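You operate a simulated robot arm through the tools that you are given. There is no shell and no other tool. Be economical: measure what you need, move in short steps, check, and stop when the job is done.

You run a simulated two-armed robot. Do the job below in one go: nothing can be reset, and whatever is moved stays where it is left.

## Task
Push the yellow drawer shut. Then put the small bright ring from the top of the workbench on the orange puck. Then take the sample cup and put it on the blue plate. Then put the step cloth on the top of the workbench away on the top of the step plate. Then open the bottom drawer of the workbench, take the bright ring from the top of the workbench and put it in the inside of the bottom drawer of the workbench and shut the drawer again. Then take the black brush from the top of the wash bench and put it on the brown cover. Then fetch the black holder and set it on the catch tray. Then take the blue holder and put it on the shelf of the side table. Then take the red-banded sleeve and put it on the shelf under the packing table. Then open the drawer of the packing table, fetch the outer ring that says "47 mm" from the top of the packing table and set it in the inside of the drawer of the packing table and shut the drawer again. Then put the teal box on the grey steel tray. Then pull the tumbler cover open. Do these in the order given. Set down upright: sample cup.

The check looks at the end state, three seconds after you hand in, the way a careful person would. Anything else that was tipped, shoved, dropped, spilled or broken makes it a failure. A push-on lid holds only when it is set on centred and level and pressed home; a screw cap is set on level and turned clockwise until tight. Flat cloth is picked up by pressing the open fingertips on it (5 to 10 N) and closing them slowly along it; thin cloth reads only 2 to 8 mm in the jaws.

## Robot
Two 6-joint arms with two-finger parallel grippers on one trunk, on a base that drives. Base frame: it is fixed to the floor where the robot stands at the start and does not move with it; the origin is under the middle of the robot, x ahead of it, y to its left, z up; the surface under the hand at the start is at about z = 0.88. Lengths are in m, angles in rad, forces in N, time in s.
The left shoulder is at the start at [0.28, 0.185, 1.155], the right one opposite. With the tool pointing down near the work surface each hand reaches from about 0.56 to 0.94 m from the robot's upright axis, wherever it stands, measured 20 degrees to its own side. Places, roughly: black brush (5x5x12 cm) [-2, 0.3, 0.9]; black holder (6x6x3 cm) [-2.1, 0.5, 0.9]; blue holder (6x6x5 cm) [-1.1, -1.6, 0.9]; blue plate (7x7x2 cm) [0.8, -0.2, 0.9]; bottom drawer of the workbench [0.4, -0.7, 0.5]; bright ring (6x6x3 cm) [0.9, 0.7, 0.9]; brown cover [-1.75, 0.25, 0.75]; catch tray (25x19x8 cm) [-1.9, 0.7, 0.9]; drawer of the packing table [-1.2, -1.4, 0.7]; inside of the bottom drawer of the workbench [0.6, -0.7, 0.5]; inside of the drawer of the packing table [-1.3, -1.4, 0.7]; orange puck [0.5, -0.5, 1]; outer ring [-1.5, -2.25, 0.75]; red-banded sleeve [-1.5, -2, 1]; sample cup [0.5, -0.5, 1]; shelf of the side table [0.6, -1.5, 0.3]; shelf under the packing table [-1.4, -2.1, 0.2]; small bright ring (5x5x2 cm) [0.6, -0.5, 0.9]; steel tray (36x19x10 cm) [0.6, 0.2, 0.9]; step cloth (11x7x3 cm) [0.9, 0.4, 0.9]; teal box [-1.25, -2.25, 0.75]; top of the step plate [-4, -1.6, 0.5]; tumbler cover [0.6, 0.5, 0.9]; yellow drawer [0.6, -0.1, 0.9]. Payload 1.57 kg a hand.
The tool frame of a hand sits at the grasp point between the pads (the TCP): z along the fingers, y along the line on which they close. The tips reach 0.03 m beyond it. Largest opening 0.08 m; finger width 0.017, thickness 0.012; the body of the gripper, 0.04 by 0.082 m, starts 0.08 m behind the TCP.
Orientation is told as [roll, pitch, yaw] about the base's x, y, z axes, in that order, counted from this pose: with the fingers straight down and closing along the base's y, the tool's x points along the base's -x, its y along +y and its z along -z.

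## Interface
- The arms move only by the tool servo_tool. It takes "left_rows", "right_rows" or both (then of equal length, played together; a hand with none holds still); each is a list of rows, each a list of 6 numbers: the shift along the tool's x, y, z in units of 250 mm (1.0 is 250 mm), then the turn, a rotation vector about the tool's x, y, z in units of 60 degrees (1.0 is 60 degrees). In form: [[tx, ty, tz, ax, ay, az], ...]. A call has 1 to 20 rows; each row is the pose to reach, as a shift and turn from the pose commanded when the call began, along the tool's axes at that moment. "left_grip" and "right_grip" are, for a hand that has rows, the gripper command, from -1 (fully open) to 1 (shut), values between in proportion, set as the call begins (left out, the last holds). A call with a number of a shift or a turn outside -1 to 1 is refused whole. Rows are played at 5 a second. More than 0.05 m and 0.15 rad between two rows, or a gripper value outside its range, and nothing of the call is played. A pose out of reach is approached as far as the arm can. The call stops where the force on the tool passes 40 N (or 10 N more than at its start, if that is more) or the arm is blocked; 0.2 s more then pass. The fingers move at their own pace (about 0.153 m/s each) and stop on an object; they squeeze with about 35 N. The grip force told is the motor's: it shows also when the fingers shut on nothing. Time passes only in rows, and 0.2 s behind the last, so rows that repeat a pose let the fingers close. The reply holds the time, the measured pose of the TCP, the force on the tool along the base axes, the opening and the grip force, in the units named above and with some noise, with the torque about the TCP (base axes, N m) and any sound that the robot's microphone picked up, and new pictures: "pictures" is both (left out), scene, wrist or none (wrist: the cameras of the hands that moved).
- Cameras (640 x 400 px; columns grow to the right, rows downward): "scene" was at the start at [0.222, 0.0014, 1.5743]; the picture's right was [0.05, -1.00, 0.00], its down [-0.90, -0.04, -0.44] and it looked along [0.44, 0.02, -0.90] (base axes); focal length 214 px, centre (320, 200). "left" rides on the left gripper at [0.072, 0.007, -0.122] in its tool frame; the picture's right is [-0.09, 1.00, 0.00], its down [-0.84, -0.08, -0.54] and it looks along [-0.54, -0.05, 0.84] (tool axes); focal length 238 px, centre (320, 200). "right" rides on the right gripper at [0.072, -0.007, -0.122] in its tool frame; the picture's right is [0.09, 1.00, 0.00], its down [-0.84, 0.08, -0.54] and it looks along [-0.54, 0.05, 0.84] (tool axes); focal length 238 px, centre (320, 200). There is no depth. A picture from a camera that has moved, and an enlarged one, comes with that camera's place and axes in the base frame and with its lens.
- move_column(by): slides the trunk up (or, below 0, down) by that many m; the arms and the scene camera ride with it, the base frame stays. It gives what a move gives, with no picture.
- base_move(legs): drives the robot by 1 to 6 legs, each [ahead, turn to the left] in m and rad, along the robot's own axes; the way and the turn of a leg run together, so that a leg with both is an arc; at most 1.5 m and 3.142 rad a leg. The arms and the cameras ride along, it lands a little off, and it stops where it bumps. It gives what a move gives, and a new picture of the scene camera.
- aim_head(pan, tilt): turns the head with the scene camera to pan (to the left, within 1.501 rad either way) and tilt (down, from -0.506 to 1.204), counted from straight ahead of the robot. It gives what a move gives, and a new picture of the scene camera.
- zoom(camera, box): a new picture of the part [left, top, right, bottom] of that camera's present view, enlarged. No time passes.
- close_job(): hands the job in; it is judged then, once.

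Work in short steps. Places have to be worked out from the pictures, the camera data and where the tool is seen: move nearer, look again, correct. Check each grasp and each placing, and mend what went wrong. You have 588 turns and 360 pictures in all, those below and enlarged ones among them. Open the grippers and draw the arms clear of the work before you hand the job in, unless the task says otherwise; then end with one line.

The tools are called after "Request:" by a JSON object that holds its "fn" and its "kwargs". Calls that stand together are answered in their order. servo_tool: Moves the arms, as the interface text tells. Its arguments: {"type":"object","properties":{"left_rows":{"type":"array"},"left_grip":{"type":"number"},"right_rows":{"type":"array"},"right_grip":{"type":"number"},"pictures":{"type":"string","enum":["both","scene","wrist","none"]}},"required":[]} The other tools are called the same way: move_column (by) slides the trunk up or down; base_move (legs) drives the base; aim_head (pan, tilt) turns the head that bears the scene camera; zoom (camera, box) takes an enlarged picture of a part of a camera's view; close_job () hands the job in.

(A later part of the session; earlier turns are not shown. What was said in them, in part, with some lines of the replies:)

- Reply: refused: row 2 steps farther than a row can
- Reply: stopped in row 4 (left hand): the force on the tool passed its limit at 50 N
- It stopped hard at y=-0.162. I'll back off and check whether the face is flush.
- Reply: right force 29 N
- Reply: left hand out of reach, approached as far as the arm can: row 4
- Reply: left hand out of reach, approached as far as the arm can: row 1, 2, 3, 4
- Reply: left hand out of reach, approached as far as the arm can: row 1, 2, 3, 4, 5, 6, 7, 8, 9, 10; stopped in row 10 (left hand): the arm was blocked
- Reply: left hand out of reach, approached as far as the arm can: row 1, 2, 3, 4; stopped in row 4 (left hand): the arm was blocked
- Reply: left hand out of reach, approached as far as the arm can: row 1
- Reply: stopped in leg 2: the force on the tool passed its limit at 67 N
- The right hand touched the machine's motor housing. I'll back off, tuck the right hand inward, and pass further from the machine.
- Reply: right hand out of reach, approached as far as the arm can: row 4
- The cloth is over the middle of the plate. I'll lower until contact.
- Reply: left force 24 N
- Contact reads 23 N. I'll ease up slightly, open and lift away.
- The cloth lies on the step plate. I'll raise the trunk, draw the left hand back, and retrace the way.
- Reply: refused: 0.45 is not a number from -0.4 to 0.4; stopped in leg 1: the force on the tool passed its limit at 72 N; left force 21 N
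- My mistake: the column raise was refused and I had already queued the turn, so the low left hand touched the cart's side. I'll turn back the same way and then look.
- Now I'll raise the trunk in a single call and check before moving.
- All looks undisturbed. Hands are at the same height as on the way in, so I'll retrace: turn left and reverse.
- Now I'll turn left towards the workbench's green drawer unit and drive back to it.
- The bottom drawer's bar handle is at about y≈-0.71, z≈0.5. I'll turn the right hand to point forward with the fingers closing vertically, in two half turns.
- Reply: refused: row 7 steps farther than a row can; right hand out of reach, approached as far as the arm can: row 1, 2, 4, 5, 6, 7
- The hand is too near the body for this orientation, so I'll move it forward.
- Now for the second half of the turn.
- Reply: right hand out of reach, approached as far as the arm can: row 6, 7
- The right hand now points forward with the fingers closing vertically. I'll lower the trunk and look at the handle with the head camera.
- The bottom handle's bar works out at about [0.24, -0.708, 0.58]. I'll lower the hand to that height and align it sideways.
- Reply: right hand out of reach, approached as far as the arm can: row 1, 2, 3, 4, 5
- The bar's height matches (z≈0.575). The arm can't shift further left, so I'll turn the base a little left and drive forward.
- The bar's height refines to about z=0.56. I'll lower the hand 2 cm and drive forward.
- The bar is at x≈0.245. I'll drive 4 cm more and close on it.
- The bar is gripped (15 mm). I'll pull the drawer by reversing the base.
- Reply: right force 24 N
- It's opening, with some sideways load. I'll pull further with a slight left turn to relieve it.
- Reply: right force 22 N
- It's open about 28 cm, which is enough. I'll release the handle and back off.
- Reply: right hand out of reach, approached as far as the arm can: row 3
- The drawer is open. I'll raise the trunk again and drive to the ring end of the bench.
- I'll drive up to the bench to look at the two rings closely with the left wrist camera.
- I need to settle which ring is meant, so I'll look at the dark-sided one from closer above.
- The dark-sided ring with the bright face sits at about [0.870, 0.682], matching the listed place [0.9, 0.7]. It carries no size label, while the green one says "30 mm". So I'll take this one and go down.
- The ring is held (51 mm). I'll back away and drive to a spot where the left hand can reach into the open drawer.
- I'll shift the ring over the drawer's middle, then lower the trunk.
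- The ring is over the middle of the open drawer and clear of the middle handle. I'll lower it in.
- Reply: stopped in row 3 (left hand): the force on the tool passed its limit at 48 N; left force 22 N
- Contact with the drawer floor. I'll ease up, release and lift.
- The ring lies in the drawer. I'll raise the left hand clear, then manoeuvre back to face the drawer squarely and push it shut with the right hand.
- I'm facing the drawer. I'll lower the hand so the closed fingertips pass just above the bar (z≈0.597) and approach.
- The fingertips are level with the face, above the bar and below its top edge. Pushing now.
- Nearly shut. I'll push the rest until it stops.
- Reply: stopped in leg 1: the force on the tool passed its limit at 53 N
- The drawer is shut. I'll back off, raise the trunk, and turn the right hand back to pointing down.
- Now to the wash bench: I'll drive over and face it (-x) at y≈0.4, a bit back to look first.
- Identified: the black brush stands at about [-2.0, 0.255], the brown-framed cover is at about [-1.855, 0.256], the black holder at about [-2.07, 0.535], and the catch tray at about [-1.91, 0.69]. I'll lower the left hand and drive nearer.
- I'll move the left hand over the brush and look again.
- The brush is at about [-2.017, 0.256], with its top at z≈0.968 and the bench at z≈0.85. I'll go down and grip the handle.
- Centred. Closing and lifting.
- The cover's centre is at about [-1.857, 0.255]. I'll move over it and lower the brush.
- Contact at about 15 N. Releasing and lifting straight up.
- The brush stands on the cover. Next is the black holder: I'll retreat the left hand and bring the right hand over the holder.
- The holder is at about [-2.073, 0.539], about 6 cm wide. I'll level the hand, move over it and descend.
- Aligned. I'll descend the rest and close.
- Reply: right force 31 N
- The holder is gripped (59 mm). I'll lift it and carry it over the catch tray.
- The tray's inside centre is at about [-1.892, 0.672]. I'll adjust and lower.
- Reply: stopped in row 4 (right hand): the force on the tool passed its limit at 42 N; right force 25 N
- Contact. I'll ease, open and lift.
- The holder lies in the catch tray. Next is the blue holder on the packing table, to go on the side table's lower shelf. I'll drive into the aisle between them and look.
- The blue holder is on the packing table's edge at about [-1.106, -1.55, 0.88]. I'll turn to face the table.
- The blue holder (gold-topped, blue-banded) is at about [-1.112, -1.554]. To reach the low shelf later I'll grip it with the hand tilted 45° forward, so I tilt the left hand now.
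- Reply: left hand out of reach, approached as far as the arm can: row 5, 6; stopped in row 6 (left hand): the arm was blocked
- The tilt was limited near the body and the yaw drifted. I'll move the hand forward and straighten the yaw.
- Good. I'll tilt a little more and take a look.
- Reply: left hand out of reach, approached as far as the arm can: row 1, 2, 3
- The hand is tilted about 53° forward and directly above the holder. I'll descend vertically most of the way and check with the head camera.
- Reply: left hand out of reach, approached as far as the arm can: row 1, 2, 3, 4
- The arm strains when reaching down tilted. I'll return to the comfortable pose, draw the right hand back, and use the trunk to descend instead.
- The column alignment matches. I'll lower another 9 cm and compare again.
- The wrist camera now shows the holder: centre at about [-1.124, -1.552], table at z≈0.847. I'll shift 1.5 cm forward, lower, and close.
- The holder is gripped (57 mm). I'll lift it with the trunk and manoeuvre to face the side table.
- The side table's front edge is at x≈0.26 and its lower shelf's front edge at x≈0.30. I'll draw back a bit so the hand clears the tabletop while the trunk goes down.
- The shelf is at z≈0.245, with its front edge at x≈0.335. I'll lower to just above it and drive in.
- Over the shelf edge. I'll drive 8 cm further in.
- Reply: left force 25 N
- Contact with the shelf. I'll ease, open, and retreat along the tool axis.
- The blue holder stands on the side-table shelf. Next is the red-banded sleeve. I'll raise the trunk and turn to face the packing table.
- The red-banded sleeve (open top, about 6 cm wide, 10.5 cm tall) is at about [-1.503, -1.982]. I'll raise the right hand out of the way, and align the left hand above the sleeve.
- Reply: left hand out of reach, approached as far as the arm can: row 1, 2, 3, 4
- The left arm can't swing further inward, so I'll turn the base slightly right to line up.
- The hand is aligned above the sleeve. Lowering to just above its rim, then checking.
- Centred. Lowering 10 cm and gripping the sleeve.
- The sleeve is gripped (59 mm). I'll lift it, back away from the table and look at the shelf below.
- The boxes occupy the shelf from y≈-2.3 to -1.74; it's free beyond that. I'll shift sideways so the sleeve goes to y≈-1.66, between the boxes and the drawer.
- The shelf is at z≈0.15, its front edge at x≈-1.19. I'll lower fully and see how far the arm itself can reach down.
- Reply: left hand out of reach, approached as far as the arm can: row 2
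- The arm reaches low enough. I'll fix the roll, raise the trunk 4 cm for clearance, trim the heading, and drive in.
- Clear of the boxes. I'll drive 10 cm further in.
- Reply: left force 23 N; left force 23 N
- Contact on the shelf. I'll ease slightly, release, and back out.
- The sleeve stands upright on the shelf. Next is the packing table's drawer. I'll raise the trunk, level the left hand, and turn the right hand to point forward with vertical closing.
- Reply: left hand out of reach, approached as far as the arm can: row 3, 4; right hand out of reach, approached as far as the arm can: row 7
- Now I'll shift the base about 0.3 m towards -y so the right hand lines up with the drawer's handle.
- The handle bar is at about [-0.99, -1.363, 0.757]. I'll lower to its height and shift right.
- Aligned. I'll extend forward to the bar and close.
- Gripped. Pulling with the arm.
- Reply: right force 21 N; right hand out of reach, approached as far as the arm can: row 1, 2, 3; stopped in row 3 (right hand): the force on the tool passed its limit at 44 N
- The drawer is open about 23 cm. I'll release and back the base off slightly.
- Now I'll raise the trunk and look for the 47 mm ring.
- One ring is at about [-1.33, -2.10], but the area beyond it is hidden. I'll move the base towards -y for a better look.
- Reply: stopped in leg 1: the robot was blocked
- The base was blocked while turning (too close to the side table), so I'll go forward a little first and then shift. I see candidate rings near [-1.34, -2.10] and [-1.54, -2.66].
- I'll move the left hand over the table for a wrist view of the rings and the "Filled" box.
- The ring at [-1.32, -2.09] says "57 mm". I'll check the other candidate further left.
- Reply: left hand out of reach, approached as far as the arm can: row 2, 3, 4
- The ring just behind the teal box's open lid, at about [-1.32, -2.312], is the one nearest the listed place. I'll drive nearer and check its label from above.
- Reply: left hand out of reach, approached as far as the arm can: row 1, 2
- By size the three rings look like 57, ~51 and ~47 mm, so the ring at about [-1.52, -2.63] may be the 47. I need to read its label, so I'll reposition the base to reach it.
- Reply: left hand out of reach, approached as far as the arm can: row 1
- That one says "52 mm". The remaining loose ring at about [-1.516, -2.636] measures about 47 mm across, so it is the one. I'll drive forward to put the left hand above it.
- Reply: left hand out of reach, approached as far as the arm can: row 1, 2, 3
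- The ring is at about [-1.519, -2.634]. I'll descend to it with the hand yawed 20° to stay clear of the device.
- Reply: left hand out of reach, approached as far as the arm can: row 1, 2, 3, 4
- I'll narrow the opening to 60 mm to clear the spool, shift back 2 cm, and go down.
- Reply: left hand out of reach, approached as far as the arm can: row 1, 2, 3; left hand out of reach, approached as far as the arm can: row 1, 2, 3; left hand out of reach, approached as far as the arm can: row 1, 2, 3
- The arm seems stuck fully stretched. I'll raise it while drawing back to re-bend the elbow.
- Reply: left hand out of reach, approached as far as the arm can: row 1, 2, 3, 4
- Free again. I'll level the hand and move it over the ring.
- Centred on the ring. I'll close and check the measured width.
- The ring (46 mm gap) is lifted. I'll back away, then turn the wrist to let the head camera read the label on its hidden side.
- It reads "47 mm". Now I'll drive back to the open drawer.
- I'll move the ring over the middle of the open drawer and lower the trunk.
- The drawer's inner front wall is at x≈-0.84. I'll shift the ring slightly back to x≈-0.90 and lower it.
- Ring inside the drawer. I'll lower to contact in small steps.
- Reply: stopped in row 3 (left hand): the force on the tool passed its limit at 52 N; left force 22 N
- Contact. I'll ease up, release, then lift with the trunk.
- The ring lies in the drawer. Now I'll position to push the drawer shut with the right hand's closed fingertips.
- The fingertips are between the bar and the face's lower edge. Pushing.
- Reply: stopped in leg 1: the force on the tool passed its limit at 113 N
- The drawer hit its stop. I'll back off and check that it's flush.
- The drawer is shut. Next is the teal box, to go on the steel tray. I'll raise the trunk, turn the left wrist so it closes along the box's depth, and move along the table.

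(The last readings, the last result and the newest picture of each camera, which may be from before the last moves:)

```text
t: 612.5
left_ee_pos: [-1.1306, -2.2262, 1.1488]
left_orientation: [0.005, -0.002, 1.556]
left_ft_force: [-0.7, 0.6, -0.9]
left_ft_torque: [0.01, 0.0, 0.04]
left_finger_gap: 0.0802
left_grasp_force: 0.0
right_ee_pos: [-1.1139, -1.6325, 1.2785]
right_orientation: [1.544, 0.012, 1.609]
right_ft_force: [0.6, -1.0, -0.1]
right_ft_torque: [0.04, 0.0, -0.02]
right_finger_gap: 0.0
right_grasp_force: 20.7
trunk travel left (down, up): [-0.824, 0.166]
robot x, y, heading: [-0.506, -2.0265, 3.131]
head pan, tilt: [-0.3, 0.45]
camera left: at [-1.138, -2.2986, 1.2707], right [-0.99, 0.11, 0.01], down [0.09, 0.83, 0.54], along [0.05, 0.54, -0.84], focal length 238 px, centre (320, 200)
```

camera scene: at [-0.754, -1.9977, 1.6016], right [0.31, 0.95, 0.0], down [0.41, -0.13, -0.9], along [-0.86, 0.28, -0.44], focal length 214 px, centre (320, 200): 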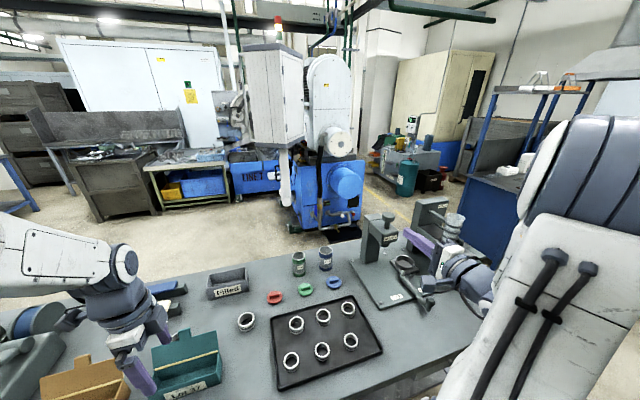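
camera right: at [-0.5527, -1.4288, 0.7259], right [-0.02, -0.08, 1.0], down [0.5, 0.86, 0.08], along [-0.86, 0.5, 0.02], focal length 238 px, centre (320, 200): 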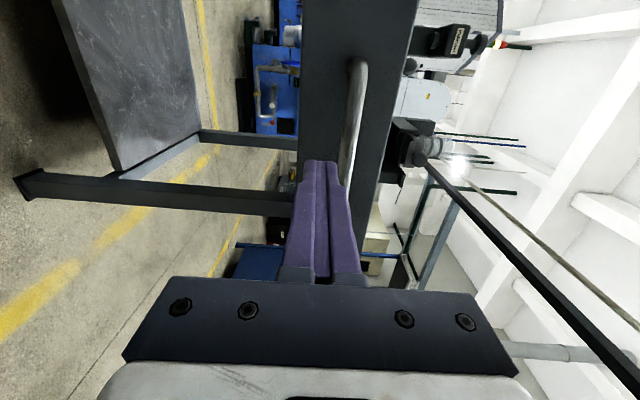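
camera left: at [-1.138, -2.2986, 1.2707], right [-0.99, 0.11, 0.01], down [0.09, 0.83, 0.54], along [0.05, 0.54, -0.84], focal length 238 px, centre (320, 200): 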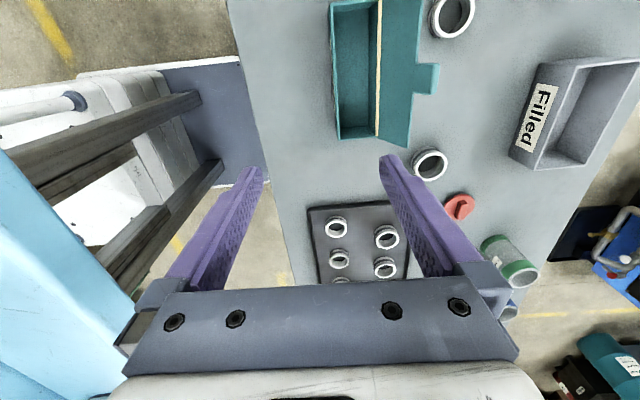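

The box's front wall is at x≈-1.16, centred at y≈-2.257, and the box looks empty. I'll pinch that wall with the fingers opened to 40 mm.

Request:
{"fn": "servo_tool", "kwargs": {"left_rows": [[0.06, 0.06, 0.15, 0, 0, 0], [0.125, 0.114, 0.3, 0, 0, 0], [0.125, 0.114, 0.45, 0, 0, 0], [0.125, 0.114, 0.6, 0, 0, 0], [0.125, 0.114, 0.72, 0, 0, 0]], "left_grip": 0.0, "pictures": "wrist"}}

```text
t: 613.7
left_ee_pos: [-1.1631, -2.255, 0.9676]
left_orientation: [0.007, -0.001, 1.556]
left_ft_force: [-0.5, 0.0, -0.1]
left_ft_torque: [0.01, -0.02, -0.02]
left_finger_gap: 0.04
left_grasp_force: 0.1
right_ee_pos: [-1.1135, -1.6307, 1.2794]
right_orientation: [1.544, 0.01, 1.608]
right_ft_force: [-0.1, 0.0, -0.5]
right_ft_torque: [0.0, 0.0, 0.01]
right_finger_gap: 0.0001
right_grasp_force: 21.5
trunk travel left (down, up): [-0.824, 0.166]
robot x, y, heading: [-0.5097, -2.0232, 3.131]
head pan, tilt: [-0.3, 0.45]
camera left: at [-1.1698, -2.3263, 1.0896], right [-0.99, 0.11, 0.01], down [0.09, 0.83, 0.54], along [0.05, 0.54, -0.84], focal length 238 px, centre (320, 200)
```

left: 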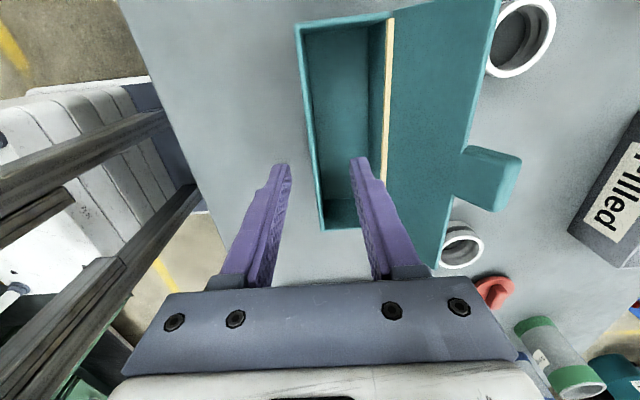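

Aligned. Descending and gripping the wall.

Request:
{"fn": "servo_tool", "kwargs": {"left_rows": [[0, -0.014, 0.1, 0, 0, 0], [0, -0.014, 0.2, 0, 0, 0], [0, -0.014, 0.28, 0, 0, 0]], "pictures": "wrist"}}

Request:
{"fn": "servo_tool", "kwargs": {"left_rows": [[0, 0, 0, 0, 0, 0], [0, 0, 0, 0, 0, 0], [0, 0, 0, 0, 0, 0]], "left_grip": 1, "pictures": "none"}}

```text
t: 614.5
left_ee_pos: [-1.1594, -2.2559, 0.8987]
left_orientation: [0.007, 0.0, 1.56]
left_ft_force: [-0.1, -0.2, -0.2]
left_ft_torque: [-0.03, -0.02, -0.01]
left_finger_gap: 0.04
left_grasp_force: 0.0
right_ee_pos: [-1.1149, -1.631, 1.2797]
right_orientation: [1.545, 0.012, 1.609]
right_ft_force: [-0.5, 0.2, -0.8]
right_ft_torque: [0.01, -0.02, -0.01]
right_finger_gap: 0.0
right_grasp_force: 22.0
trunk travel left (down, up): [-0.824, 0.166]
robot x, y, heading: [-0.5049, -2.0295, 3.131]
head pan, tilt: [-0.3, 0.45]
camera left: at [-1.1662, -2.3283, 1.0204], right [-0.99, 0.11, 0.01], down [0.09, 0.83, 0.54], along [0.05, 0.54, -0.84], focal length 238 px, centre (320, 200)
```

left: 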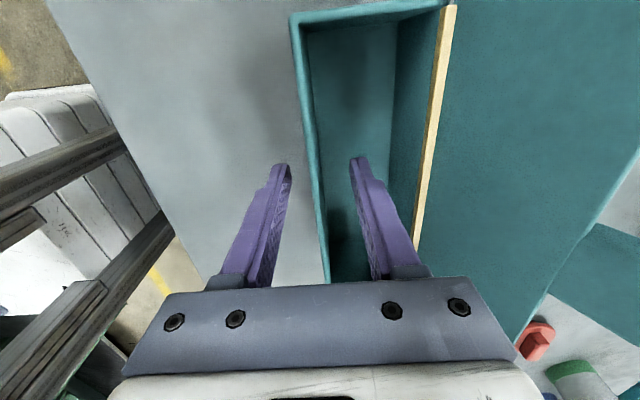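

```text
t: 615.3
left_ee_pos: [-1.1597, -2.2556, 0.8991]
left_orientation: [0.007, -0.002, 1.558]
left_ft_force: [0.3, 0.3, -0.4]
left_ft_torque: [-0.01, -0.03, 0.02]
left_finger_gap: 0.003
left_grasp_force: 24.4
right_ee_pos: [-1.1134, -1.632, 1.2799]
right_orientation: [1.543, 0.013, 1.608]
right_ft_force: [0.0, 0.5, 0.1]
right_ft_torque: [-0.04, 0.03, 0.01]
right_finger_gap: 0.0
right_grasp_force: 21.2
trunk travel left (down, up): [-0.824, 0.166]
robot x, y, heading: [-0.5096, -2.0243, 3.126]
head pan, tilt: [-0.3, 0.45]
```

The wall (3 mm) is pinched. I'll lift a little and check.

Request:
{"fn": "servo_tool", "kwargs": {"left_rows": [[0, 0, -0.06, 0, 0, 0], [0, 0, -0.12, 0, 0, 0], [0, 0, -0.2, 0, 0, 0], [0, 0, -0.3, 0, 0, 0]], "pictures": "wrist"}}

```text
t: 616.3
left_ee_pos: [-1.161, -2.2564, 0.973]
left_orientation: [0.004, -0.002, 1.558]
left_ft_force: [0.4, 1.2, 0.2]
left_ft_torque: [0.01, -0.07, 0.0]
left_finger_gap: 0.0034
left_grasp_force: 24.3
right_ee_pos: [-1.1136, -1.632, 1.2789]
right_orientation: [1.544, 0.012, 1.61]
right_ft_force: [0.0, -0.4, 0.1]
right_ft_torque: [0.01, 0.0, -0.02]
right_finger_gap: 0.0
right_grasp_force: 21.2
trunk travel left (down, up): [-0.824, 0.166]
robot x, y, heading: [-0.5058, -2.0236, 3.137]
head pan, tilt: [-0.3, 0.45]
camera left: at [-1.1666, -2.3275, 1.0944], right [-0.99, 0.11, 0.01], down [0.09, 0.83, 0.54], along [0.05, 0.54, -0.84], focal length 238 px, centre (320, 200)
```

left: 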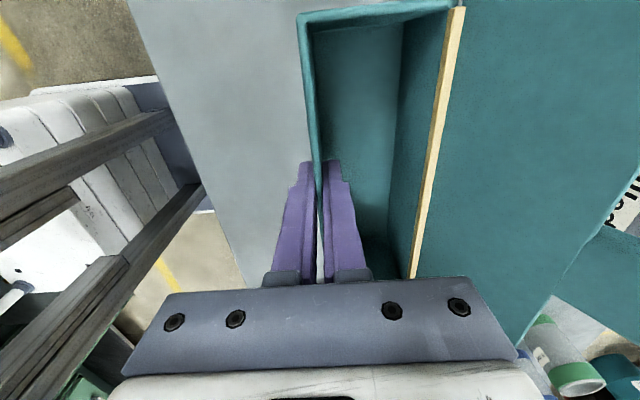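

The box hangs level. I'll lift it clear, back off, and drive to the workbench.

Request:
{"fn": "servo_tool", "kwargs": {"left_rows": [[0, 0, -0.18, 0, 0, 0], [0, 0, -0.36, 0, 0, 0], [0, 0, -0.54, 0, 0, 0], [0, 0, -0.7, 0, 0, 0]], "pictures": "none"}}

Request:
{"fn": "base_move", "kwargs": {"legs": [[-0.24, 0], [0, -1.57], [1.0, 0], [0.95, 0], [0, -1.57]]}}

Request:
{"fn": "aim_head", "kwargs": {"pan": 0.2, "tilt": 0.8}}

```text
t: 617.3
left_ee_pos: [-1.1596, -2.2567, 1.1488]
left_orientation: [0.002, 0.0, 1.558]
left_ft_force: [0.1, 0.2, -0.4]
left_ft_torque: [0.0, -0.03, 0.0]
left_finger_gap: 0.0034
left_grasp_force: 24.2
right_ee_pos: [-1.114, -1.6314, 1.2787]
right_orientation: [1.546, 0.012, 1.609]
right_ft_force: [-0.1, -0.2, 0.6]
right_ft_torque: [0.01, 0.01, 0.0]
right_finger_gap: 0.0
right_grasp_force: 21.7
trunk travel left (down, up): [-0.824, 0.166]
robot x, y, heading: [-0.5085, -2.027, 3.134]
head pan, tilt: [-0.3, 0.45]
```

```text
t: 636.0
left_ee_pos: [0.3753, 0.1488, 1.1478]
left_orientation: [0.007, 0.0, -1.575]
left_ft_force: [-0.4, -0.1, 0.0]
left_ft_torque: [-0.03, 0.03, 0.0]
left_finger_gap: 0.0033
left_grasp_force: 24.5
right_ee_pos: [0.3364, -0.4773, 1.2783]
right_orientation: [1.545, 0.013, -1.521]
right_ft_force: [-0.1, 0.7, 0.8]
right_ft_torque: [-0.03, 0.01, 0.01]
right_finger_gap: 0.0
right_grasp_force: 21.6
trunk travel left (down, up): [-0.824, 0.166]
robot x, y, heading: [-0.2769, -0.0916, -0.001]
head pan, tilt: [-0.3, 0.45]
camera scene: at [-0.0275, -0.1185, 1.6015], right [-0.3, -0.96, 0.0], down [-0.42, 0.13, -0.9], along [0.86, -0.27, -0.44], focal length 214 px, centre (320, 200)
```

scene: 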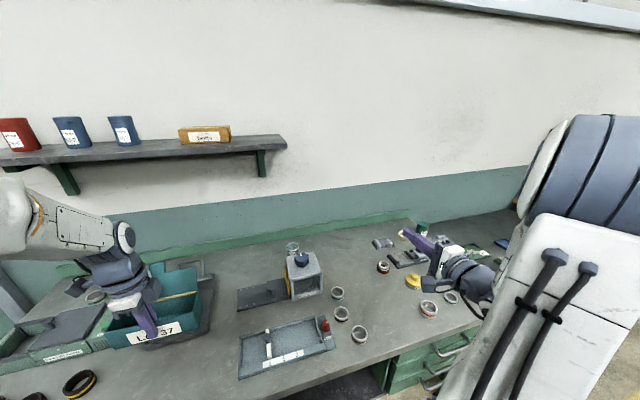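

```text
t: 637.0
left_ee_pos: [0.3747, 0.1487, 1.1491]
left_orientation: [0.007, -0.001, -1.574]
left_ft_force: [0.2, -0.5, 0.4]
left_ft_torque: [0.01, 0.0, 0.02]
left_finger_gap: 0.0034
left_grasp_force: 24.6
right_ee_pos: [0.3359, -0.4766, 1.2786]
right_orientation: [1.544, 0.015, -1.523]
right_ft_force: [-0.2, -0.2, 0.4]
right_ft_torque: [-0.04, -0.03, 0.0]
right_finger_gap: 0.0
right_grasp_force: 21.6
trunk travel left (down, up): [-0.824, 0.166]
robot x, y, heading: [-0.2727, -0.0904, -0.0]
head pan, tilt: [0.201, 0.799]
camera scene: at [-0.0362, -0.0754, 1.5711], right [0.2, -0.98, 0.0], down [-0.7, -0.14, -0.7], along [0.68, 0.14, -0.72], focal length 214 px, centre (320, 200)
```

scene: 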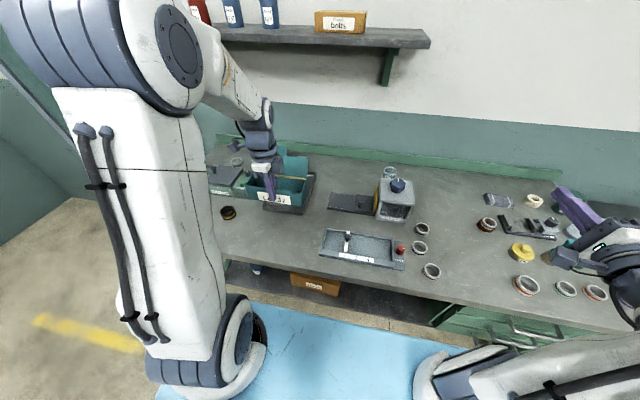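

I'll turn the left wrist 90° so the box's length runs along the tray, then move in.

Request:
{"fn": "servo_tool", "kwargs": {"left_rows": [[0, 0, 0, 0, 0, -0.13], [0, 0, 0, 0, 0, -0.26], [0, 0, 0, 0, 0, -0.39], [0, 0, 0, 0, 0, -0.52], [0, 0, 0, 0, 0, -0.65], [0, 0, 0, 0, 0, -0.76]], "pictures": "none"}}

Request:
{"fn": "servo_tool", "kwargs": {"left_rows": [[0, 0, 0, 0, 0, -0.13], [0, 0, 0, 0, 0, -0.26], [0, 0, 0, 0, 0, -0.39], [0, 0, 0, 0, 0, -0.52], [0, 0, 0, 0, 0, -0.65], [0, 0, 0, 0, 0, -0.745]], "pictures": "none"}}

Request:
{"fn": "base_move", "kwargs": {"legs": [[0.25, 0]]}}

Request:
{"fn": "servo_tool", "kwargs": {"left_rows": [[0, 0, 0, 0, 0, 0]], "pictures": "wrist"}}

```text
t: 638.4
left_ee_pos: [0.3757, 0.1491, 1.1484]
left_orientation: [0.003, -0.005, -0.775]
left_ft_force: [0.6, 0.6, -0.5]
left_ft_torque: [0.0, 0.01, 0.05]
left_finger_gap: 0.0033
left_grasp_force: 24.3
right_ee_pos: [0.336, -0.4778, 1.2806]
right_orientation: [1.542, 0.014, -1.522]
right_ft_force: [0.8, -0.1, 0.5]
right_ft_torque: [-0.02, 0.03, -0.03]
right_finger_gap: 0.0
right_grasp_force: 21.6
trunk travel left (down, up): [-0.824, 0.166]
robot x, y, heading: [-0.2736, -0.091, 0.004]
head pan, tilt: [0.201, 0.799]
```

```text
t: 639.8
left_ee_pos: [0.3748, 0.149, 1.1488]
left_orientation: [-0.002, -0.008, 0.005]
left_ft_force: [-0.5, -0.7, -0.7]
left_ft_torque: [-0.02, 0.01, -0.02]
left_finger_gap: 0.0034
left_grasp_force: 24.2
right_ee_pos: [0.3364, -0.4773, 1.2795]
right_orientation: [1.546, 0.014, -1.52]
right_ft_force: [-0.1, 0.0, 0.6]
right_ft_torque: [0.0, 0.01, 0.03]
right_finger_gap: 0.0
right_grasp_force: 21.1
trunk travel left (down, up): [-0.824, 0.166]
robot x, y, heading: [-0.2785, -0.0894, 0.002]
head pan, tilt: [0.201, 0.799]
```

```text
t: 641.6
left_ee_pos: [0.6242, 0.1501, 1.1489]
left_orientation: [0.0, -0.006, 0.004]
left_ft_force: [-0.6, 0.3, -0.9]
left_ft_torque: [-0.01, -0.02, -0.01]
left_finger_gap: 0.0033
left_grasp_force: 24.3
right_ee_pos: [0.5859, -0.4763, 1.2785]
right_orientation: [1.545, 0.013, -1.518]
right_ft_force: [-1.1, -0.4, 0.1]
right_ft_torque: [0.0, -0.01, 0.01]
right_finger_gap: 0.0002
right_grasp_force: 21.4
trunk travel left (down, up): [-0.824, 0.166]
robot x, y, heading: [-0.0249, -0.0911, 0.003]
head pan, tilt: [0.201, 0.799]
camera scene: at [0.2135, -0.075, 1.5711], right [0.2, -0.98, 0.0], down [-0.7, -0.14, -0.7], along [0.68, 0.14, -0.72], focal length 214 px, centre (320, 200)
```

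scene: 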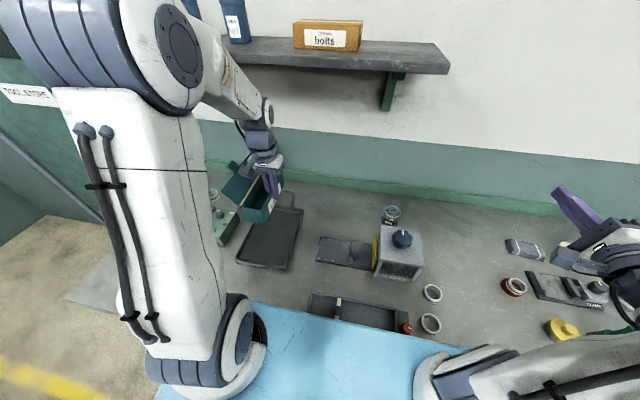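

```text
t: 642.0
left_ee_pos: [0.6247, 0.1491, 1.1479]
left_orientation: [-0.003, -0.007, 0.002]
left_ft_force: [-0.4, -0.1, 0.4]
left_ft_torque: [-0.02, 0.01, 0.01]
left_finger_gap: 0.0036
left_grasp_force: 24.5
right_ee_pos: [0.5847, -0.477, 1.2785]
right_orientation: [1.544, 0.014, -1.521]
right_ft_force: [0.5, 0.0, -0.2]
right_ft_torque: [0.0, -0.01, 0.02]
right_finger_gap: 0.0001
right_grasp_force: 21.5
trunk travel left (down, up): [-0.824, 0.166]
robot x, y, heading: [-0.0251, -0.0906, -0.0]
head pan, tilt: [0.201, 0.799]
camera left: at [0.5521, 0.1559, 1.2695], right [0.09, 1.0, 0.0], down [0.83, -0.07, 0.55], along [0.55, -0.05, -0.84], focal length 238 px, centre (320, 200)
```

left: 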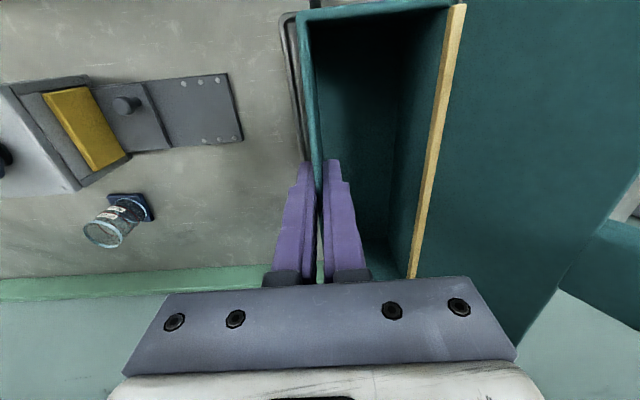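

I'll align over the tray's centre and lower.

Request:
{"fn": "servo_tool", "kwargs": {"left_rows": [[-0.036, 0.06, 0.12, 0, 0, 0], [-0.072, 0.12, 0.26, 0, 0, 0], [-0.072, 0.12, 0.42, 0, 0, 0], [-0.072, 0.12, 0.58, 0, 0, 0], [-0.072, 0.12, 0.7, 0, 0, 0]], "pictures": "both"}}

```text
t: 643.2
left_ee_pos: [0.6435, 0.1781, 0.9737]
left_orientation: [-0.001, -0.007, 0.004]
left_ft_force: [-0.8, -0.3, 0.1]
left_ft_torque: [-0.01, 0.0, 0.0]
left_finger_gap: 0.0035
left_grasp_force: 24.5
right_ee_pos: [0.5864, -0.4776, 1.279]
right_orientation: [1.544, 0.013, -1.52]
right_ft_force: [-0.1, 0.1, -0.2]
right_ft_torque: [-0.02, -0.01, -0.02]
right_finger_gap: 0.0
right_grasp_force: 21.4
trunk travel left (down, up): [-0.824, 0.166]
robot x, y, heading: [-0.0263, -0.0877, 0.002]
head pan, tilt: [0.201, 0.799]
camera scene: at [0.2139, -0.075, 1.5711], right [0.2, -0.98, 0.0], down [-0.7, -0.14, -0.7], along [0.68, 0.14, -0.72], focal length 214 px, centre (320, 200)
camera left: at [0.5695, 0.1846, 1.0946], right [0.09, 1.0, 0.0], down [0.83, -0.07, 0.55], along [0.55, -0.05, -0.84], focal length 238 px, centre (320, 200)
```

scene: 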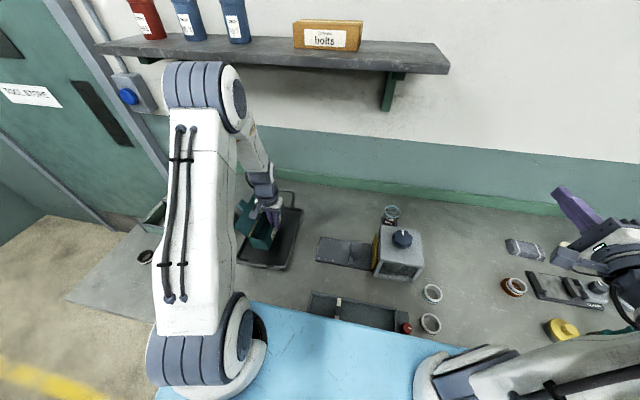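
left: 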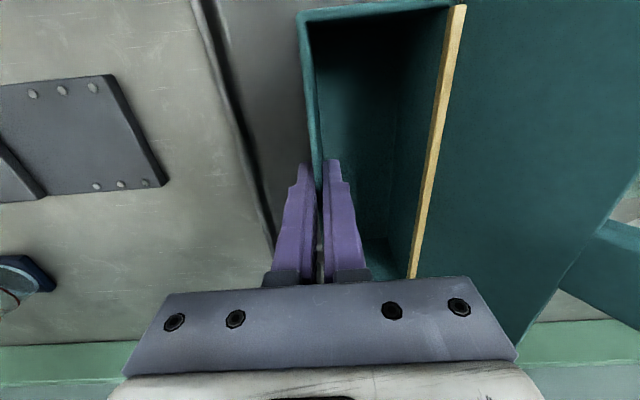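

Request:
{"fn": "zoom", "kwargs": {"camera": "scene", "box": [210, 160, 338, 280]}}

```text
3.33 times, centred on (274, 220) of scene
camera zoom: at [0.2139, -0.075, 1.5711], right [0.2, -0.98, 0.0], down [-0.7, -0.14, -0.7], along [0.68, 0.14, -0.72], focal length 715 px, centre (473, 133)
```

zoom: 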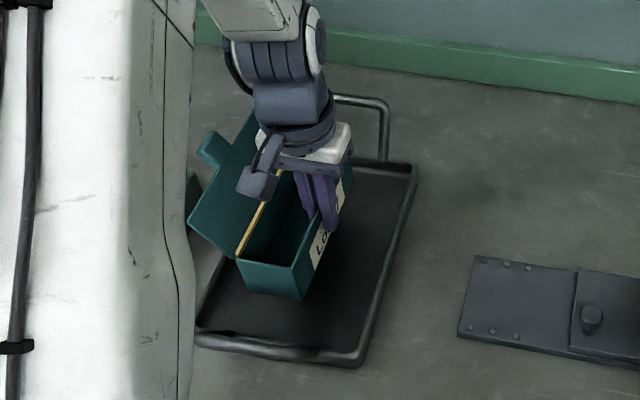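

The box is within the tray's outline. I'll lower to contact.

Request:
{"fn": "servo_tool", "kwargs": {"left_rows": [[0, 0, 0.04, 0, 0, 0], [0, 0, 0.07, 0, 0, 0], [0, 0, 0.1, 0, 0, 0], [0, 0, 0.12, 0, 0, 0], [0, 0, 0.14, 0, 0, 0], [0, 0, 0.16, 0, 0, 0]], "pictures": "none"}}

```text
t: 644.6
left_ee_pos: [0.6436, 0.1788, 0.9344]
left_orientation: [-0.002, -0.007, 0.005]
left_ft_force: [-1.2, -0.7, 13.4]
left_ft_torque: [0.19, 0.6, 0.02]
left_finger_gap: 0.0033
left_grasp_force: 24.3
right_ee_pos: [0.5865, -0.4772, 1.2799]
right_orientation: [1.544, 0.013, -1.52]
right_ft_force: [0.2, 0.0, -0.5]
right_ft_torque: [-0.02, -0.05, -0.02]
right_finger_gap: 0.0
right_grasp_force: 21.5
trunk travel left (down, up): [-0.824, 0.166]
robot x, y, heading: [-0.0228, -0.0859, 0.0]
head pan, tilt: [0.201, 0.799]
```

Contact. I'll release with a small opening and lift straight out.

Request:
{"fn": "servo_tool", "kwargs": {"left_rows": [[0, 0, 0, 0, 0, 0], [0, 0, 0, 0, 0, 0]], "left_grip": 0.3, "pictures": "none"}}

Request:
{"fn": "servo_tool", "kwargs": {"left_rows": [[0, 0, -0.12, 0, 0, 0], [0, 0, -0.28, 0, 0, 0], [0, 0, -0.46, 0, 0, 0], [0, 0, -0.64, 0, 0, 0], [0, 0, -0.8, 0, 0, 0]], "pictures": "wrist"}}

Request:
{"fn": "zoom", "kwargs": {"camera": "scene", "box": [190, 150, 350, 280]}}

```text
t: 645.2
left_ee_pos: [0.6451, 0.1774, 0.9333]
left_orientation: [-0.001, -0.007, 0.004]
left_ft_force: [0.4, 0.3, -0.2]
left_ft_torque: [0.01, 0.03, 0.01]
left_finger_gap: 0.0283
left_grasp_force: 0.0
right_ee_pos: [0.587, -0.4761, 1.2795]
right_orientation: [1.546, 0.013, -1.521]
right_ft_force: [0.0, 0.5, 0.4]
right_ft_torque: [-0.02, 0.01, -0.01]
right_finger_gap: 0.0003
right_grasp_force: 20.8
trunk travel left (down, up): [-0.824, 0.166]
robot x, y, heading: [-0.022, -0.0936, -0.003]
head pan, tilt: [0.201, 0.799]
```

```text
t: 646.4
left_ee_pos: [0.6438, 0.1797, 1.1338]
left_orientation: [-0.001, -0.005, 0.004]
left_ft_force: [0.1, 0.1, 0.2]
left_ft_torque: [0.02, 0.01, 0.0]
left_finger_gap: 0.0282
left_grasp_force: 0.0
right_ee_pos: [0.5861, -0.4776, 1.2797]
right_orientation: [1.545, 0.013, -1.52]
right_ft_force: [0.3, 0.3, 0.3]
right_ft_torque: [0.0, 0.03, 0.0]
right_finger_gap: 0.0
right_grasp_force: 21.4
trunk travel left (down, up): [-0.824, 0.166]
robot x, y, heading: [-0.0203, -0.0871, -0.001]
head pan, tilt: [0.201, 0.799]
camera left: at [0.5703, 0.1867, 1.2551], right [0.09, 1.0, 0.0], down [0.83, -0.07, 0.55], along [0.54, -0.05, -0.84], focal length 238 px, centre (320, 200)
```

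left: 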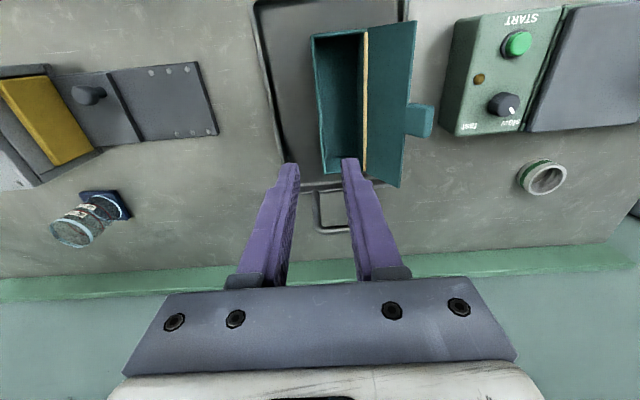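

```text
3.08 times, centred on (270, 215) of scene
camera zoom: at [0.214, -0.075, 1.5711], right [0.2, -0.98, 0.0], down [-0.7, -0.14, -0.7], along [0.68, 0.14, -0.72], focal length 660 px, centre (474, 154)
```

zoom: 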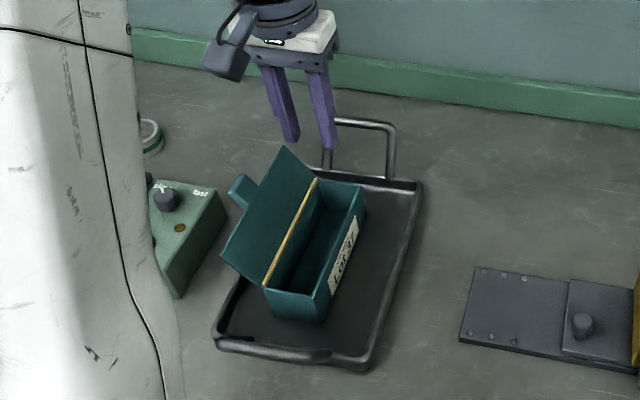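

The teal box sits in the tray. Last is the tumbler cover. I'll shift the base in front of it.

Request:
{"fn": "base_move", "kwargs": {"legs": [[-0.35, 0], [0, 1.57], [0.4, 0], [0, -1.57], [0.35, 0]]}}

Request:
{"fn": "servo_tool", "kwargs": {"left_rows": [[0.1, 0, 0, 0, 0, 0]], "left_grip": -1, "pictures": "wrist"}}

```text
t: 660.3
left_ee_pos: [0.653, 0.5372, 1.1338]
left_orientation: [-0.001, -0.007, -0.037]
left_ft_force: [-0.1, 0.0, -0.2]
left_ft_torque: [0.02, -0.02, 0.0]
left_finger_gap: 0.0281
left_grasp_force: 0.1
right_ee_pos: [0.5708, -0.1177, 1.2799]
right_orientation: [1.544, 0.013, -1.555]
right_ft_force: [0.5, 1.7, 0.3]
right_ft_torque: [-0.03, -0.01, 0.0]
right_finger_gap: 0.0
right_grasp_force: 21.6
trunk travel left (down, up): [-0.824, 0.166]
robot x, y, heading: [-0.0259, 0.2957, -0.04]
head pan, tilt: [0.201, 0.799]
camera scene: at [0.2146, 0.3004, 1.5711], right [0.16, -0.99, 0.0], down [-0.71, -0.12, -0.7], along [0.69, 0.11, -0.72], focal length 214 px, centre (320, 200)
```

scene: 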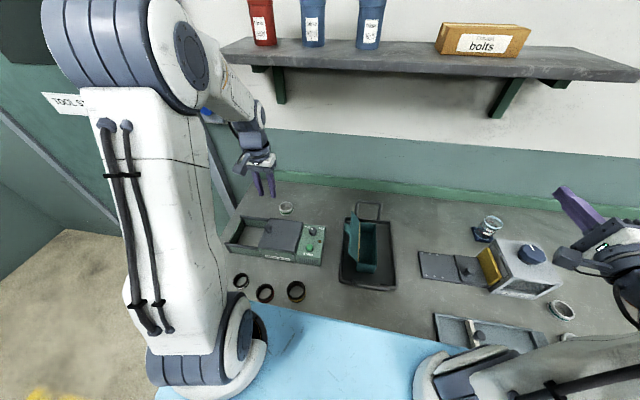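

```text
t: 660.7
left_ee_pos: [0.6308, 0.538, 1.133]
left_orientation: [-0.001, -0.006, -0.039]
left_ft_force: [-0.4, 0.5, 0.3]
left_ft_torque: [0.02, 0.04, 0.02]
left_finger_gap: 0.0797
left_grasp_force: 0.0
right_ee_pos: [0.5708, -0.1186, 1.2789]
right_orientation: [1.545, 0.011, -1.557]
right_ft_force: [0.5, 0.7, -0.2]
right_ft_torque: [0.0, -0.03, -0.04]
right_finger_gap: 0.0
right_grasp_force: 21.4
trunk travel left (down, up): [-0.824, 0.166]
robot x, y, heading: [-0.0246, 0.2934, -0.037]
head pan, tilt: [0.201, 0.799]
camera left: at [0.5581, 0.5485, 1.2536], right [0.13, 0.99, 0.0], down [0.83, -0.11, 0.55], along [0.54, -0.07, -0.84], focal length 238 px, centre (320, 200)
```

left: 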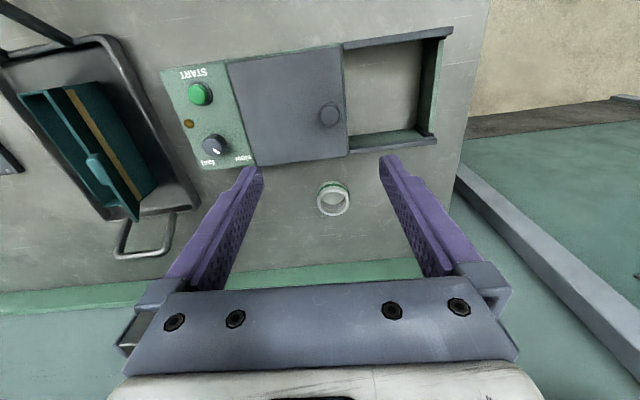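

Request:
{"fn": "zoom", "kwargs": {"camera": "scene", "box": [210, 190, 340, 280]}}

```text
4.44 times, centred on (275, 235) of scene
camera zoom: at [0.2152, 0.3003, 1.5711], right [0.16, -0.99, 0.0], down [-0.71, -0.12, -0.7], along [0.69, 0.11, -0.72], focal length 953 px, centre (520, 44)
```

zoom: 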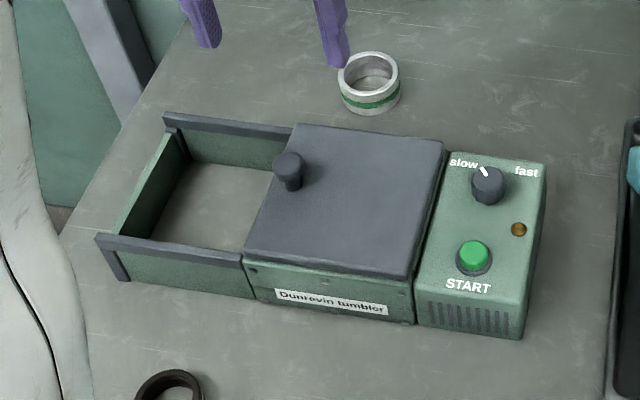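

The cover slides along its rails towards +y, and its knob is at about [0.623, 0.549], top z≈0.982. I'll lower onto the knob and grip it.

Request:
{"fn": "servo_tool", "kwargs": {"left_rows": [[0.03, 0.044, 0.15, 0, 0, 0], [0.03, 0.044, 0.3, 0, 0, 0], [0.03, 0.044, 0.43, 0, 0, 0], [0.03, 0.044, 0.5, 0, 0, 0]], "pictures": "wrist"}}

```text
t: 661.7
left_ee_pos: [0.6247, 0.55, 1.0078]
left_orientation: [-0.001, -0.007, -0.039]
left_ft_force: [0.3, -0.4, -0.7]
left_ft_torque: [-0.02, 0.05, 0.03]
left_finger_gap: 0.0801
left_grasp_force: 0.0
right_ee_pos: [0.5724, -0.1187, 1.279]
right_orientation: [1.541, 0.012, -1.555]
right_ft_force: [0.4, 1.0, -0.5]
right_ft_torque: [0.02, 0.01, -0.01]
right_finger_gap: 0.0
right_grasp_force: 21.2
trunk travel left (down, up): [-0.824, 0.166]
robot x, y, heading: [-0.0237, 0.2993, -0.036]
head pan, tilt: [0.201, 0.799]
camera left: at [0.551, 0.5588, 1.1288], right [0.13, 0.99, 0.0], down [0.83, -0.11, 0.55], along [0.54, -0.07, -0.84], focal length 238 px, centre (320, 200)
```

left: 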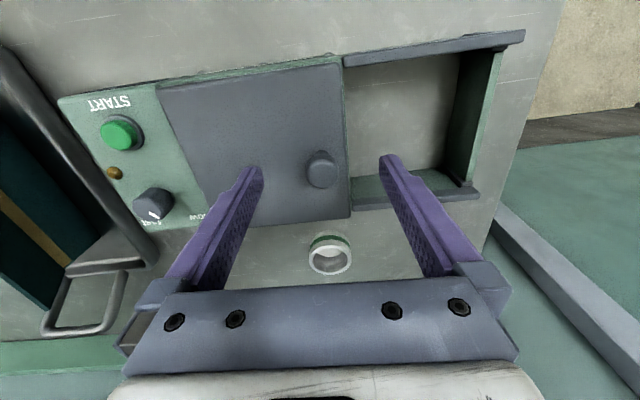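

Request:
{"fn": "servo_tool", "kwargs": {"left_rows": [[0, 0, 0.044, 0, 0, 0], [0, 0, 0.044, 0, 0, 0]], "pictures": "none"}}

Request:
{"fn": "servo_tool", "kwargs": {"left_rows": [[0, 0, 0, 0, 0, 0], [0, 0, 0, 0, 0, 0], [0, 0, 0, 0, 0, 0]], "left_grip": 1, "pictures": "none"}}

```text
t: 662.3
left_ee_pos: [0.6243, 0.5487, 0.9967]
left_orientation: [-0.002, -0.007, -0.039]
left_ft_force: [0.7, 0.4, 0.1]
left_ft_torque: [0.0, -0.05, 0.0]
left_finger_gap: 0.0798
left_grasp_force: 0.1
right_ee_pos: [0.5712, -0.1183, 1.2794]
right_orientation: [1.542, 0.012, -1.557]
right_ft_force: [0.6, 0.2, 0.0]
right_ft_torque: [0.0, -0.03, 0.01]
right_finger_gap: 0.0001
right_grasp_force: 20.9
trunk travel left (down, up): [-0.824, 0.166]
robot x, y, heading: [-0.0249, 0.2944, -0.038]
head pan, tilt: [0.201, 0.799]
```

```text
t: 663.1
left_ee_pos: [0.6239, 0.5512, 0.9967]
left_orientation: [-0.002, -0.008, -0.037]
left_ft_force: [-0.8, 6.7, -1.9]
left_ft_torque: [0.19, 0.03, -0.03]
left_finger_gap: 0.0237
left_grasp_force: 36.3
right_ee_pos: [0.5714, -0.1179, 1.2794]
right_orientation: [1.543, 0.013, -1.556]
right_ft_force: [0.2, -0.7, 0.5]
right_ft_torque: [-0.02, -0.02, 0.01]
right_finger_gap: 0.0
right_grasp_force: 21.6
trunk travel left (down, up): [-0.824, 0.166]
robot x, y, heading: [-0.0226, 0.2961, -0.039]
head pan, tilt: [0.201, 0.799]
```

The knob is gripped. I'll pull towards +y along the rails.

Request:
{"fn": "servo_tool", "kwargs": {"left_rows": [[0.003, 0.08, 0, 0, 0, 0], [0.006, 0.16, 0, 0, 0, 0], [0.009, 0.24, 0, 0, 0, 0], [0.012, 0.32, 0, 0, 0, 0], [0.015, 0.4, 0, 0, 0, 0]], "pictures": "scene"}}

```text
t: 664.3
left_ee_pos: [0.6245, 0.649, 0.996]
left_orientation: [-0.003, -0.008, -0.038]
left_ft_force: [6.5, 1.4, -5.9]
left_ft_torque: [-0.16, -0.21, -0.04]
left_finger_gap: 0.0237
left_grasp_force: 35.9
right_ee_pos: [0.5715, -0.119, 1.2783]
right_orientation: [1.541, 0.013, -1.558]
right_ft_force: [0.2, 0.4, -0.6]
right_ft_torque: [0.0, 0.02, -0.01]
right_finger_gap: 0.0001
right_grasp_force: 21.8
trunk travel left (down, up): [-0.824, 0.166]
robot x, y, heading: [-0.0297, 0.2978, -0.039]
head pan, tilt: [0.201, 0.799]
camera scene: at [0.2155, 0.3005, 1.571], right [0.16, -0.99, 0.0], down [-0.71, -0.12, -0.7], along [0.69, 0.11, -0.72], focal length 214 px, centre (320, 200)
```

scene: 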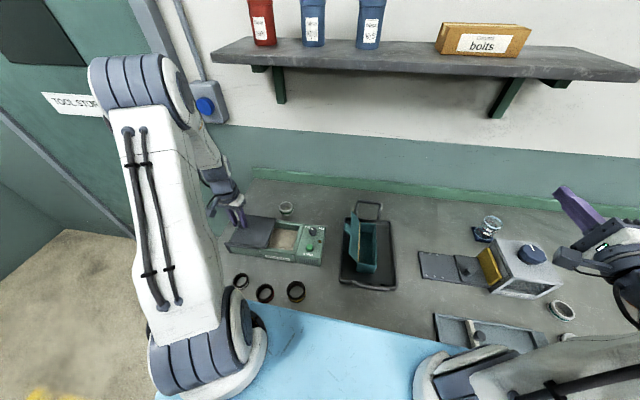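

The cover slides and the tub is opening. I'll pull on until the end stop.

Request:
{"fn": "servo_tool", "kwargs": {"left_rows": [[0.003, 0.05, 0, 0, 0, 0], [0.005, 0.1, 0, 0, 0, 0], [0.007, 0.15, 0, 0, 0, 0], [0.009, 0.2, 0, 0, 0, 0]], "pictures": "none"}}

Request:
{"fn": "zoom", "kwargs": {"camera": "scene", "box": [200, 180, 340, 280]}}

```text
t: 665.0
left_ee_pos: [0.6224, 0.6685, 0.9959]
left_orientation: [-0.015, 0.001, -0.044]
left_ft_force: [1.2, -9.0, 2.9]
left_ft_torque: [-0.33, -0.34, -0.03]
left_finger_gap: 0.0235
left_grasp_force: 35.7
right_ee_pos: [0.5695, -0.1212, 1.2801]
right_orientation: [1.544, 0.013, -1.561]
right_ft_force: [0.3, -0.2, -0.3]
right_ft_torque: [0.03, 0.01, 0.01]
right_finger_gap: 0.0
right_grasp_force: 21.3
trunk travel left (down, up): [-0.824, 0.166]
robot x, y, heading: [-0.0244, 0.2956, -0.044]
head pan, tilt: [0.201, 0.799]
stopped in row 3 (left hand): the force on the tool passed its limit at 52 N (the readings are from after the stop); the commanded pose is now the measured one
```

```text
4.00 times, centred on (270, 230) of scene
camera zoom: at [0.2149, 0.2991, 1.5714], right [0.16, -0.99, 0.0], down [-0.71, -0.11, -0.7], along [0.69, 0.11, -0.72], focal length 858 px, centre (520, 80)
```

zoom: 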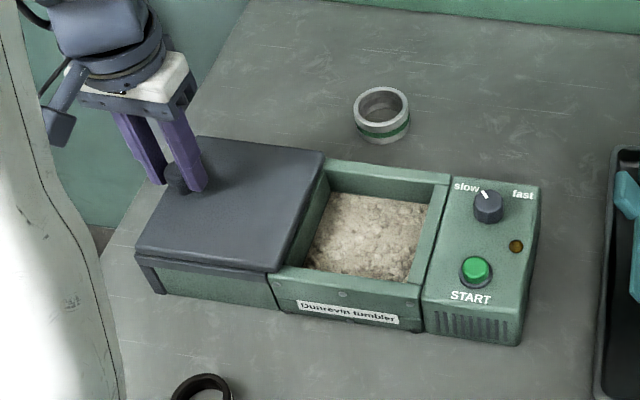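

The cover is fully open at its stop. I'll release the knob and draw the arm clear.

Request:
{"fn": "servo_tool", "kwargs": {"left_rows": [[0, -0.008, 0, 0, 0, 0], [0, -0.008, 0, 0, 0, 0]], "left_grip": -0.3, "pictures": "none"}}

Request:
{"fn": "servo_tool", "kwargs": {"left_rows": [[0, 0, 0, 0, 0, 0], [0, 0, -0.12, 0, 0, 0], [0, 0, -0.3, 0, 0, 0], [0, 0, -0.48, 0, 0, 0], [0, 0, -0.64, 0, 0, 0]], "left_grip": -1, "right_rows": [[0, 0, 0, 0, 0, 0], [0, 0, 0, 0, 0, 0], [0, 0, 0, 0, 0, 0], [0, 0, 0, 0, 0, 0], [0, 0, 0, 0, 0, 0]], "right_grip": -1, "pictures": "none"}}

Request:
{"fn": "base_move", "kwargs": {"legs": [[-0.5, 0]]}}

Request:
{"fn": "aim_head", "kwargs": {"pan": -0.1, "tilt": 0.6}}

```text
t: 665.6
left_ee_pos: [0.6233, 0.6688, 0.9961]
left_orientation: [-0.01, 0.002, -0.042]
left_ft_force: [-0.9, 0.6, 0.2]
left_ft_torque: [0.03, 0.0, -0.01]
left_finger_gap: 0.0519
left_grasp_force: 0.1
right_ee_pos: [0.5709, -0.1199, 1.2793]
right_orientation: [1.544, 0.012, -1.562]
right_ft_force: [0.4, -0.2, -1.1]
right_ft_torque: [0.01, 0.02, 0.02]
right_finger_gap: 0.0001
right_grasp_force: 21.4
trunk travel left (down, up): [-0.824, 0.166]
robot x, y, heading: [-0.0255, 0.2943, -0.038]
head pan, tilt: [0.201, 0.799]
```

```text
t: 666.8
left_ee_pos: [0.6262, 0.6694, 1.1577]
left_orientation: [-0.013, 0.002, -0.042]
left_ft_force: [0.1, 0.0, 0.1]
left_ft_torque: [0.0, -0.01, 0.01]
left_finger_gap: 0.0802
left_grasp_force: 0.1
right_ee_pos: [0.5699, -0.1197, 1.2792]
right_orientation: [1.544, 0.012, -1.56]
right_ft_force: [0.1, 0.7, -0.6]
right_ft_torque: [-0.01, 0.0, -0.01]
right_finger_gap: 0.0799
right_grasp_force: 0.1
trunk travel left (down, up): [-0.824, 0.166]
robot x, y, heading: [-0.0226, 0.296, -0.044]
head pan, tilt: [0.201, 0.799]
```

```text
t: 669.8
left_ee_pos: [0.1199, 0.6872, 1.1561]
left_orientation: [-0.011, 0.003, -0.052]
left_ft_force: [-0.6, -0.7, -1.0]
left_ft_torque: [-0.01, 0.01, -0.03]
left_finger_gap: 0.0799
left_grasp_force: 0.0
right_ee_pos: [0.0573, -0.103, 1.2794]
right_orientation: [1.543, 0.012, -1.569]
right_ft_force: [0.2, 0.6, 0.4]
right_ft_torque: [-0.03, -0.01, -0.01]
right_finger_gap: 0.08
right_grasp_force: 0.1
trunk travel left (down, up): [-0.824, 0.166]
robot x, y, heading: [-0.5341, 0.3172, -0.05]
head pan, tilt: [0.201, 0.799]
camera scene: at [-0.2941, 0.3208, 1.5711], right [0.15, -0.99, 0.0], down [-0.71, -0.11, -0.7], along [0.69, 0.1, -0.72], focal length 214 px, centre (320, 200)
```

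scene: 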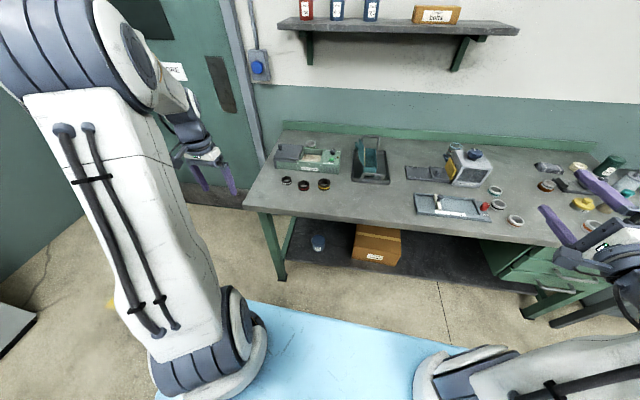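

```text
t: 670.6
left_ee_pos: [0.1191, 0.6851, 1.1575]
left_orientation: [-0.012, 0.002, -0.05]
left_ft_force: [0.7, 0.3, -0.2]
left_ft_torque: [-0.03, 0.03, 0.01]
left_finger_gap: 0.0799
left_grasp_force: 0.1
right_ee_pos: [0.0574, -0.1023, 1.2802]
right_orientation: [1.543, 0.011, -1.569]
right_ft_force: [0.5, -0.5, 0.3]
right_ft_torque: [-0.02, -0.03, -0.03]
right_finger_gap: 0.0802
right_grasp_force: 0.0
trunk travel left (down, up): [-0.824, 0.166]
robot x, y, heading: [-0.5336, 0.3158, -0.051]
head pan, tilt: [-0.099, 0.6]
camera scene: at [-0.2867, 0.2956, 1.5879], right [-0.15, -0.99, 0.0], down [-0.56, 0.08, -0.82], along [0.82, -0.12, -0.57], focal length 214 px, centre (320, 200)
```

scene: 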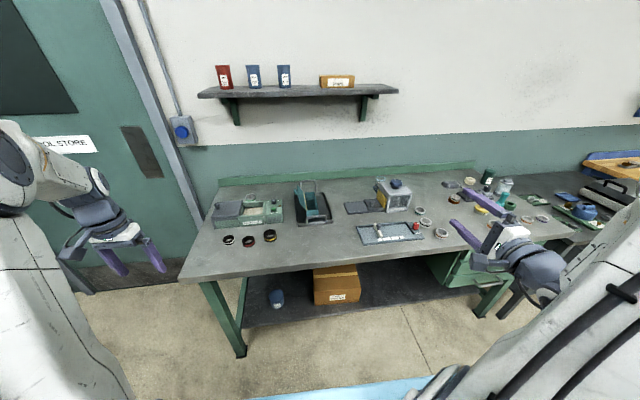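

I'll do a last check of the bench and the drawers.

Request:
{"fn": "zoom", "kwargs": {"camera": "scene", "box": [330, 160, 570, 330]}}

```text
2.35 times, centred on (450, 245) of scene
camera zoom: at [-0.2867, 0.2956, 1.5879], right [-0.15, -0.99, 0.0], down [-0.56, 0.08, -0.82], along [0.82, -0.12, -0.57], focal length 505 px, centre (14, 94)
```

zoom: 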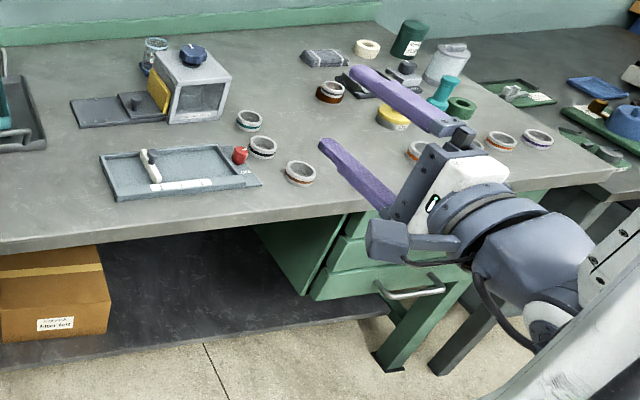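

Everything looks in place, the grippers are open and both arms are clear, so I'm handing in.

Request:
{"fn": "close_job", "kwargs": {}}

```text
The job is handed in.
```

I did all twelve steps in the order given and handed the job in. The one uncertain step is the bright ring: I put the dark-sided ring with the bright face in the bottom drawer because it sat at the listed place; another bright ring, marked "30 mm", stood nearby. On the way the right hand bumped the lathe's motor housing, the left hand bumped the cart beside it, and the base was blocked once near the side table; I saw nothing moved.
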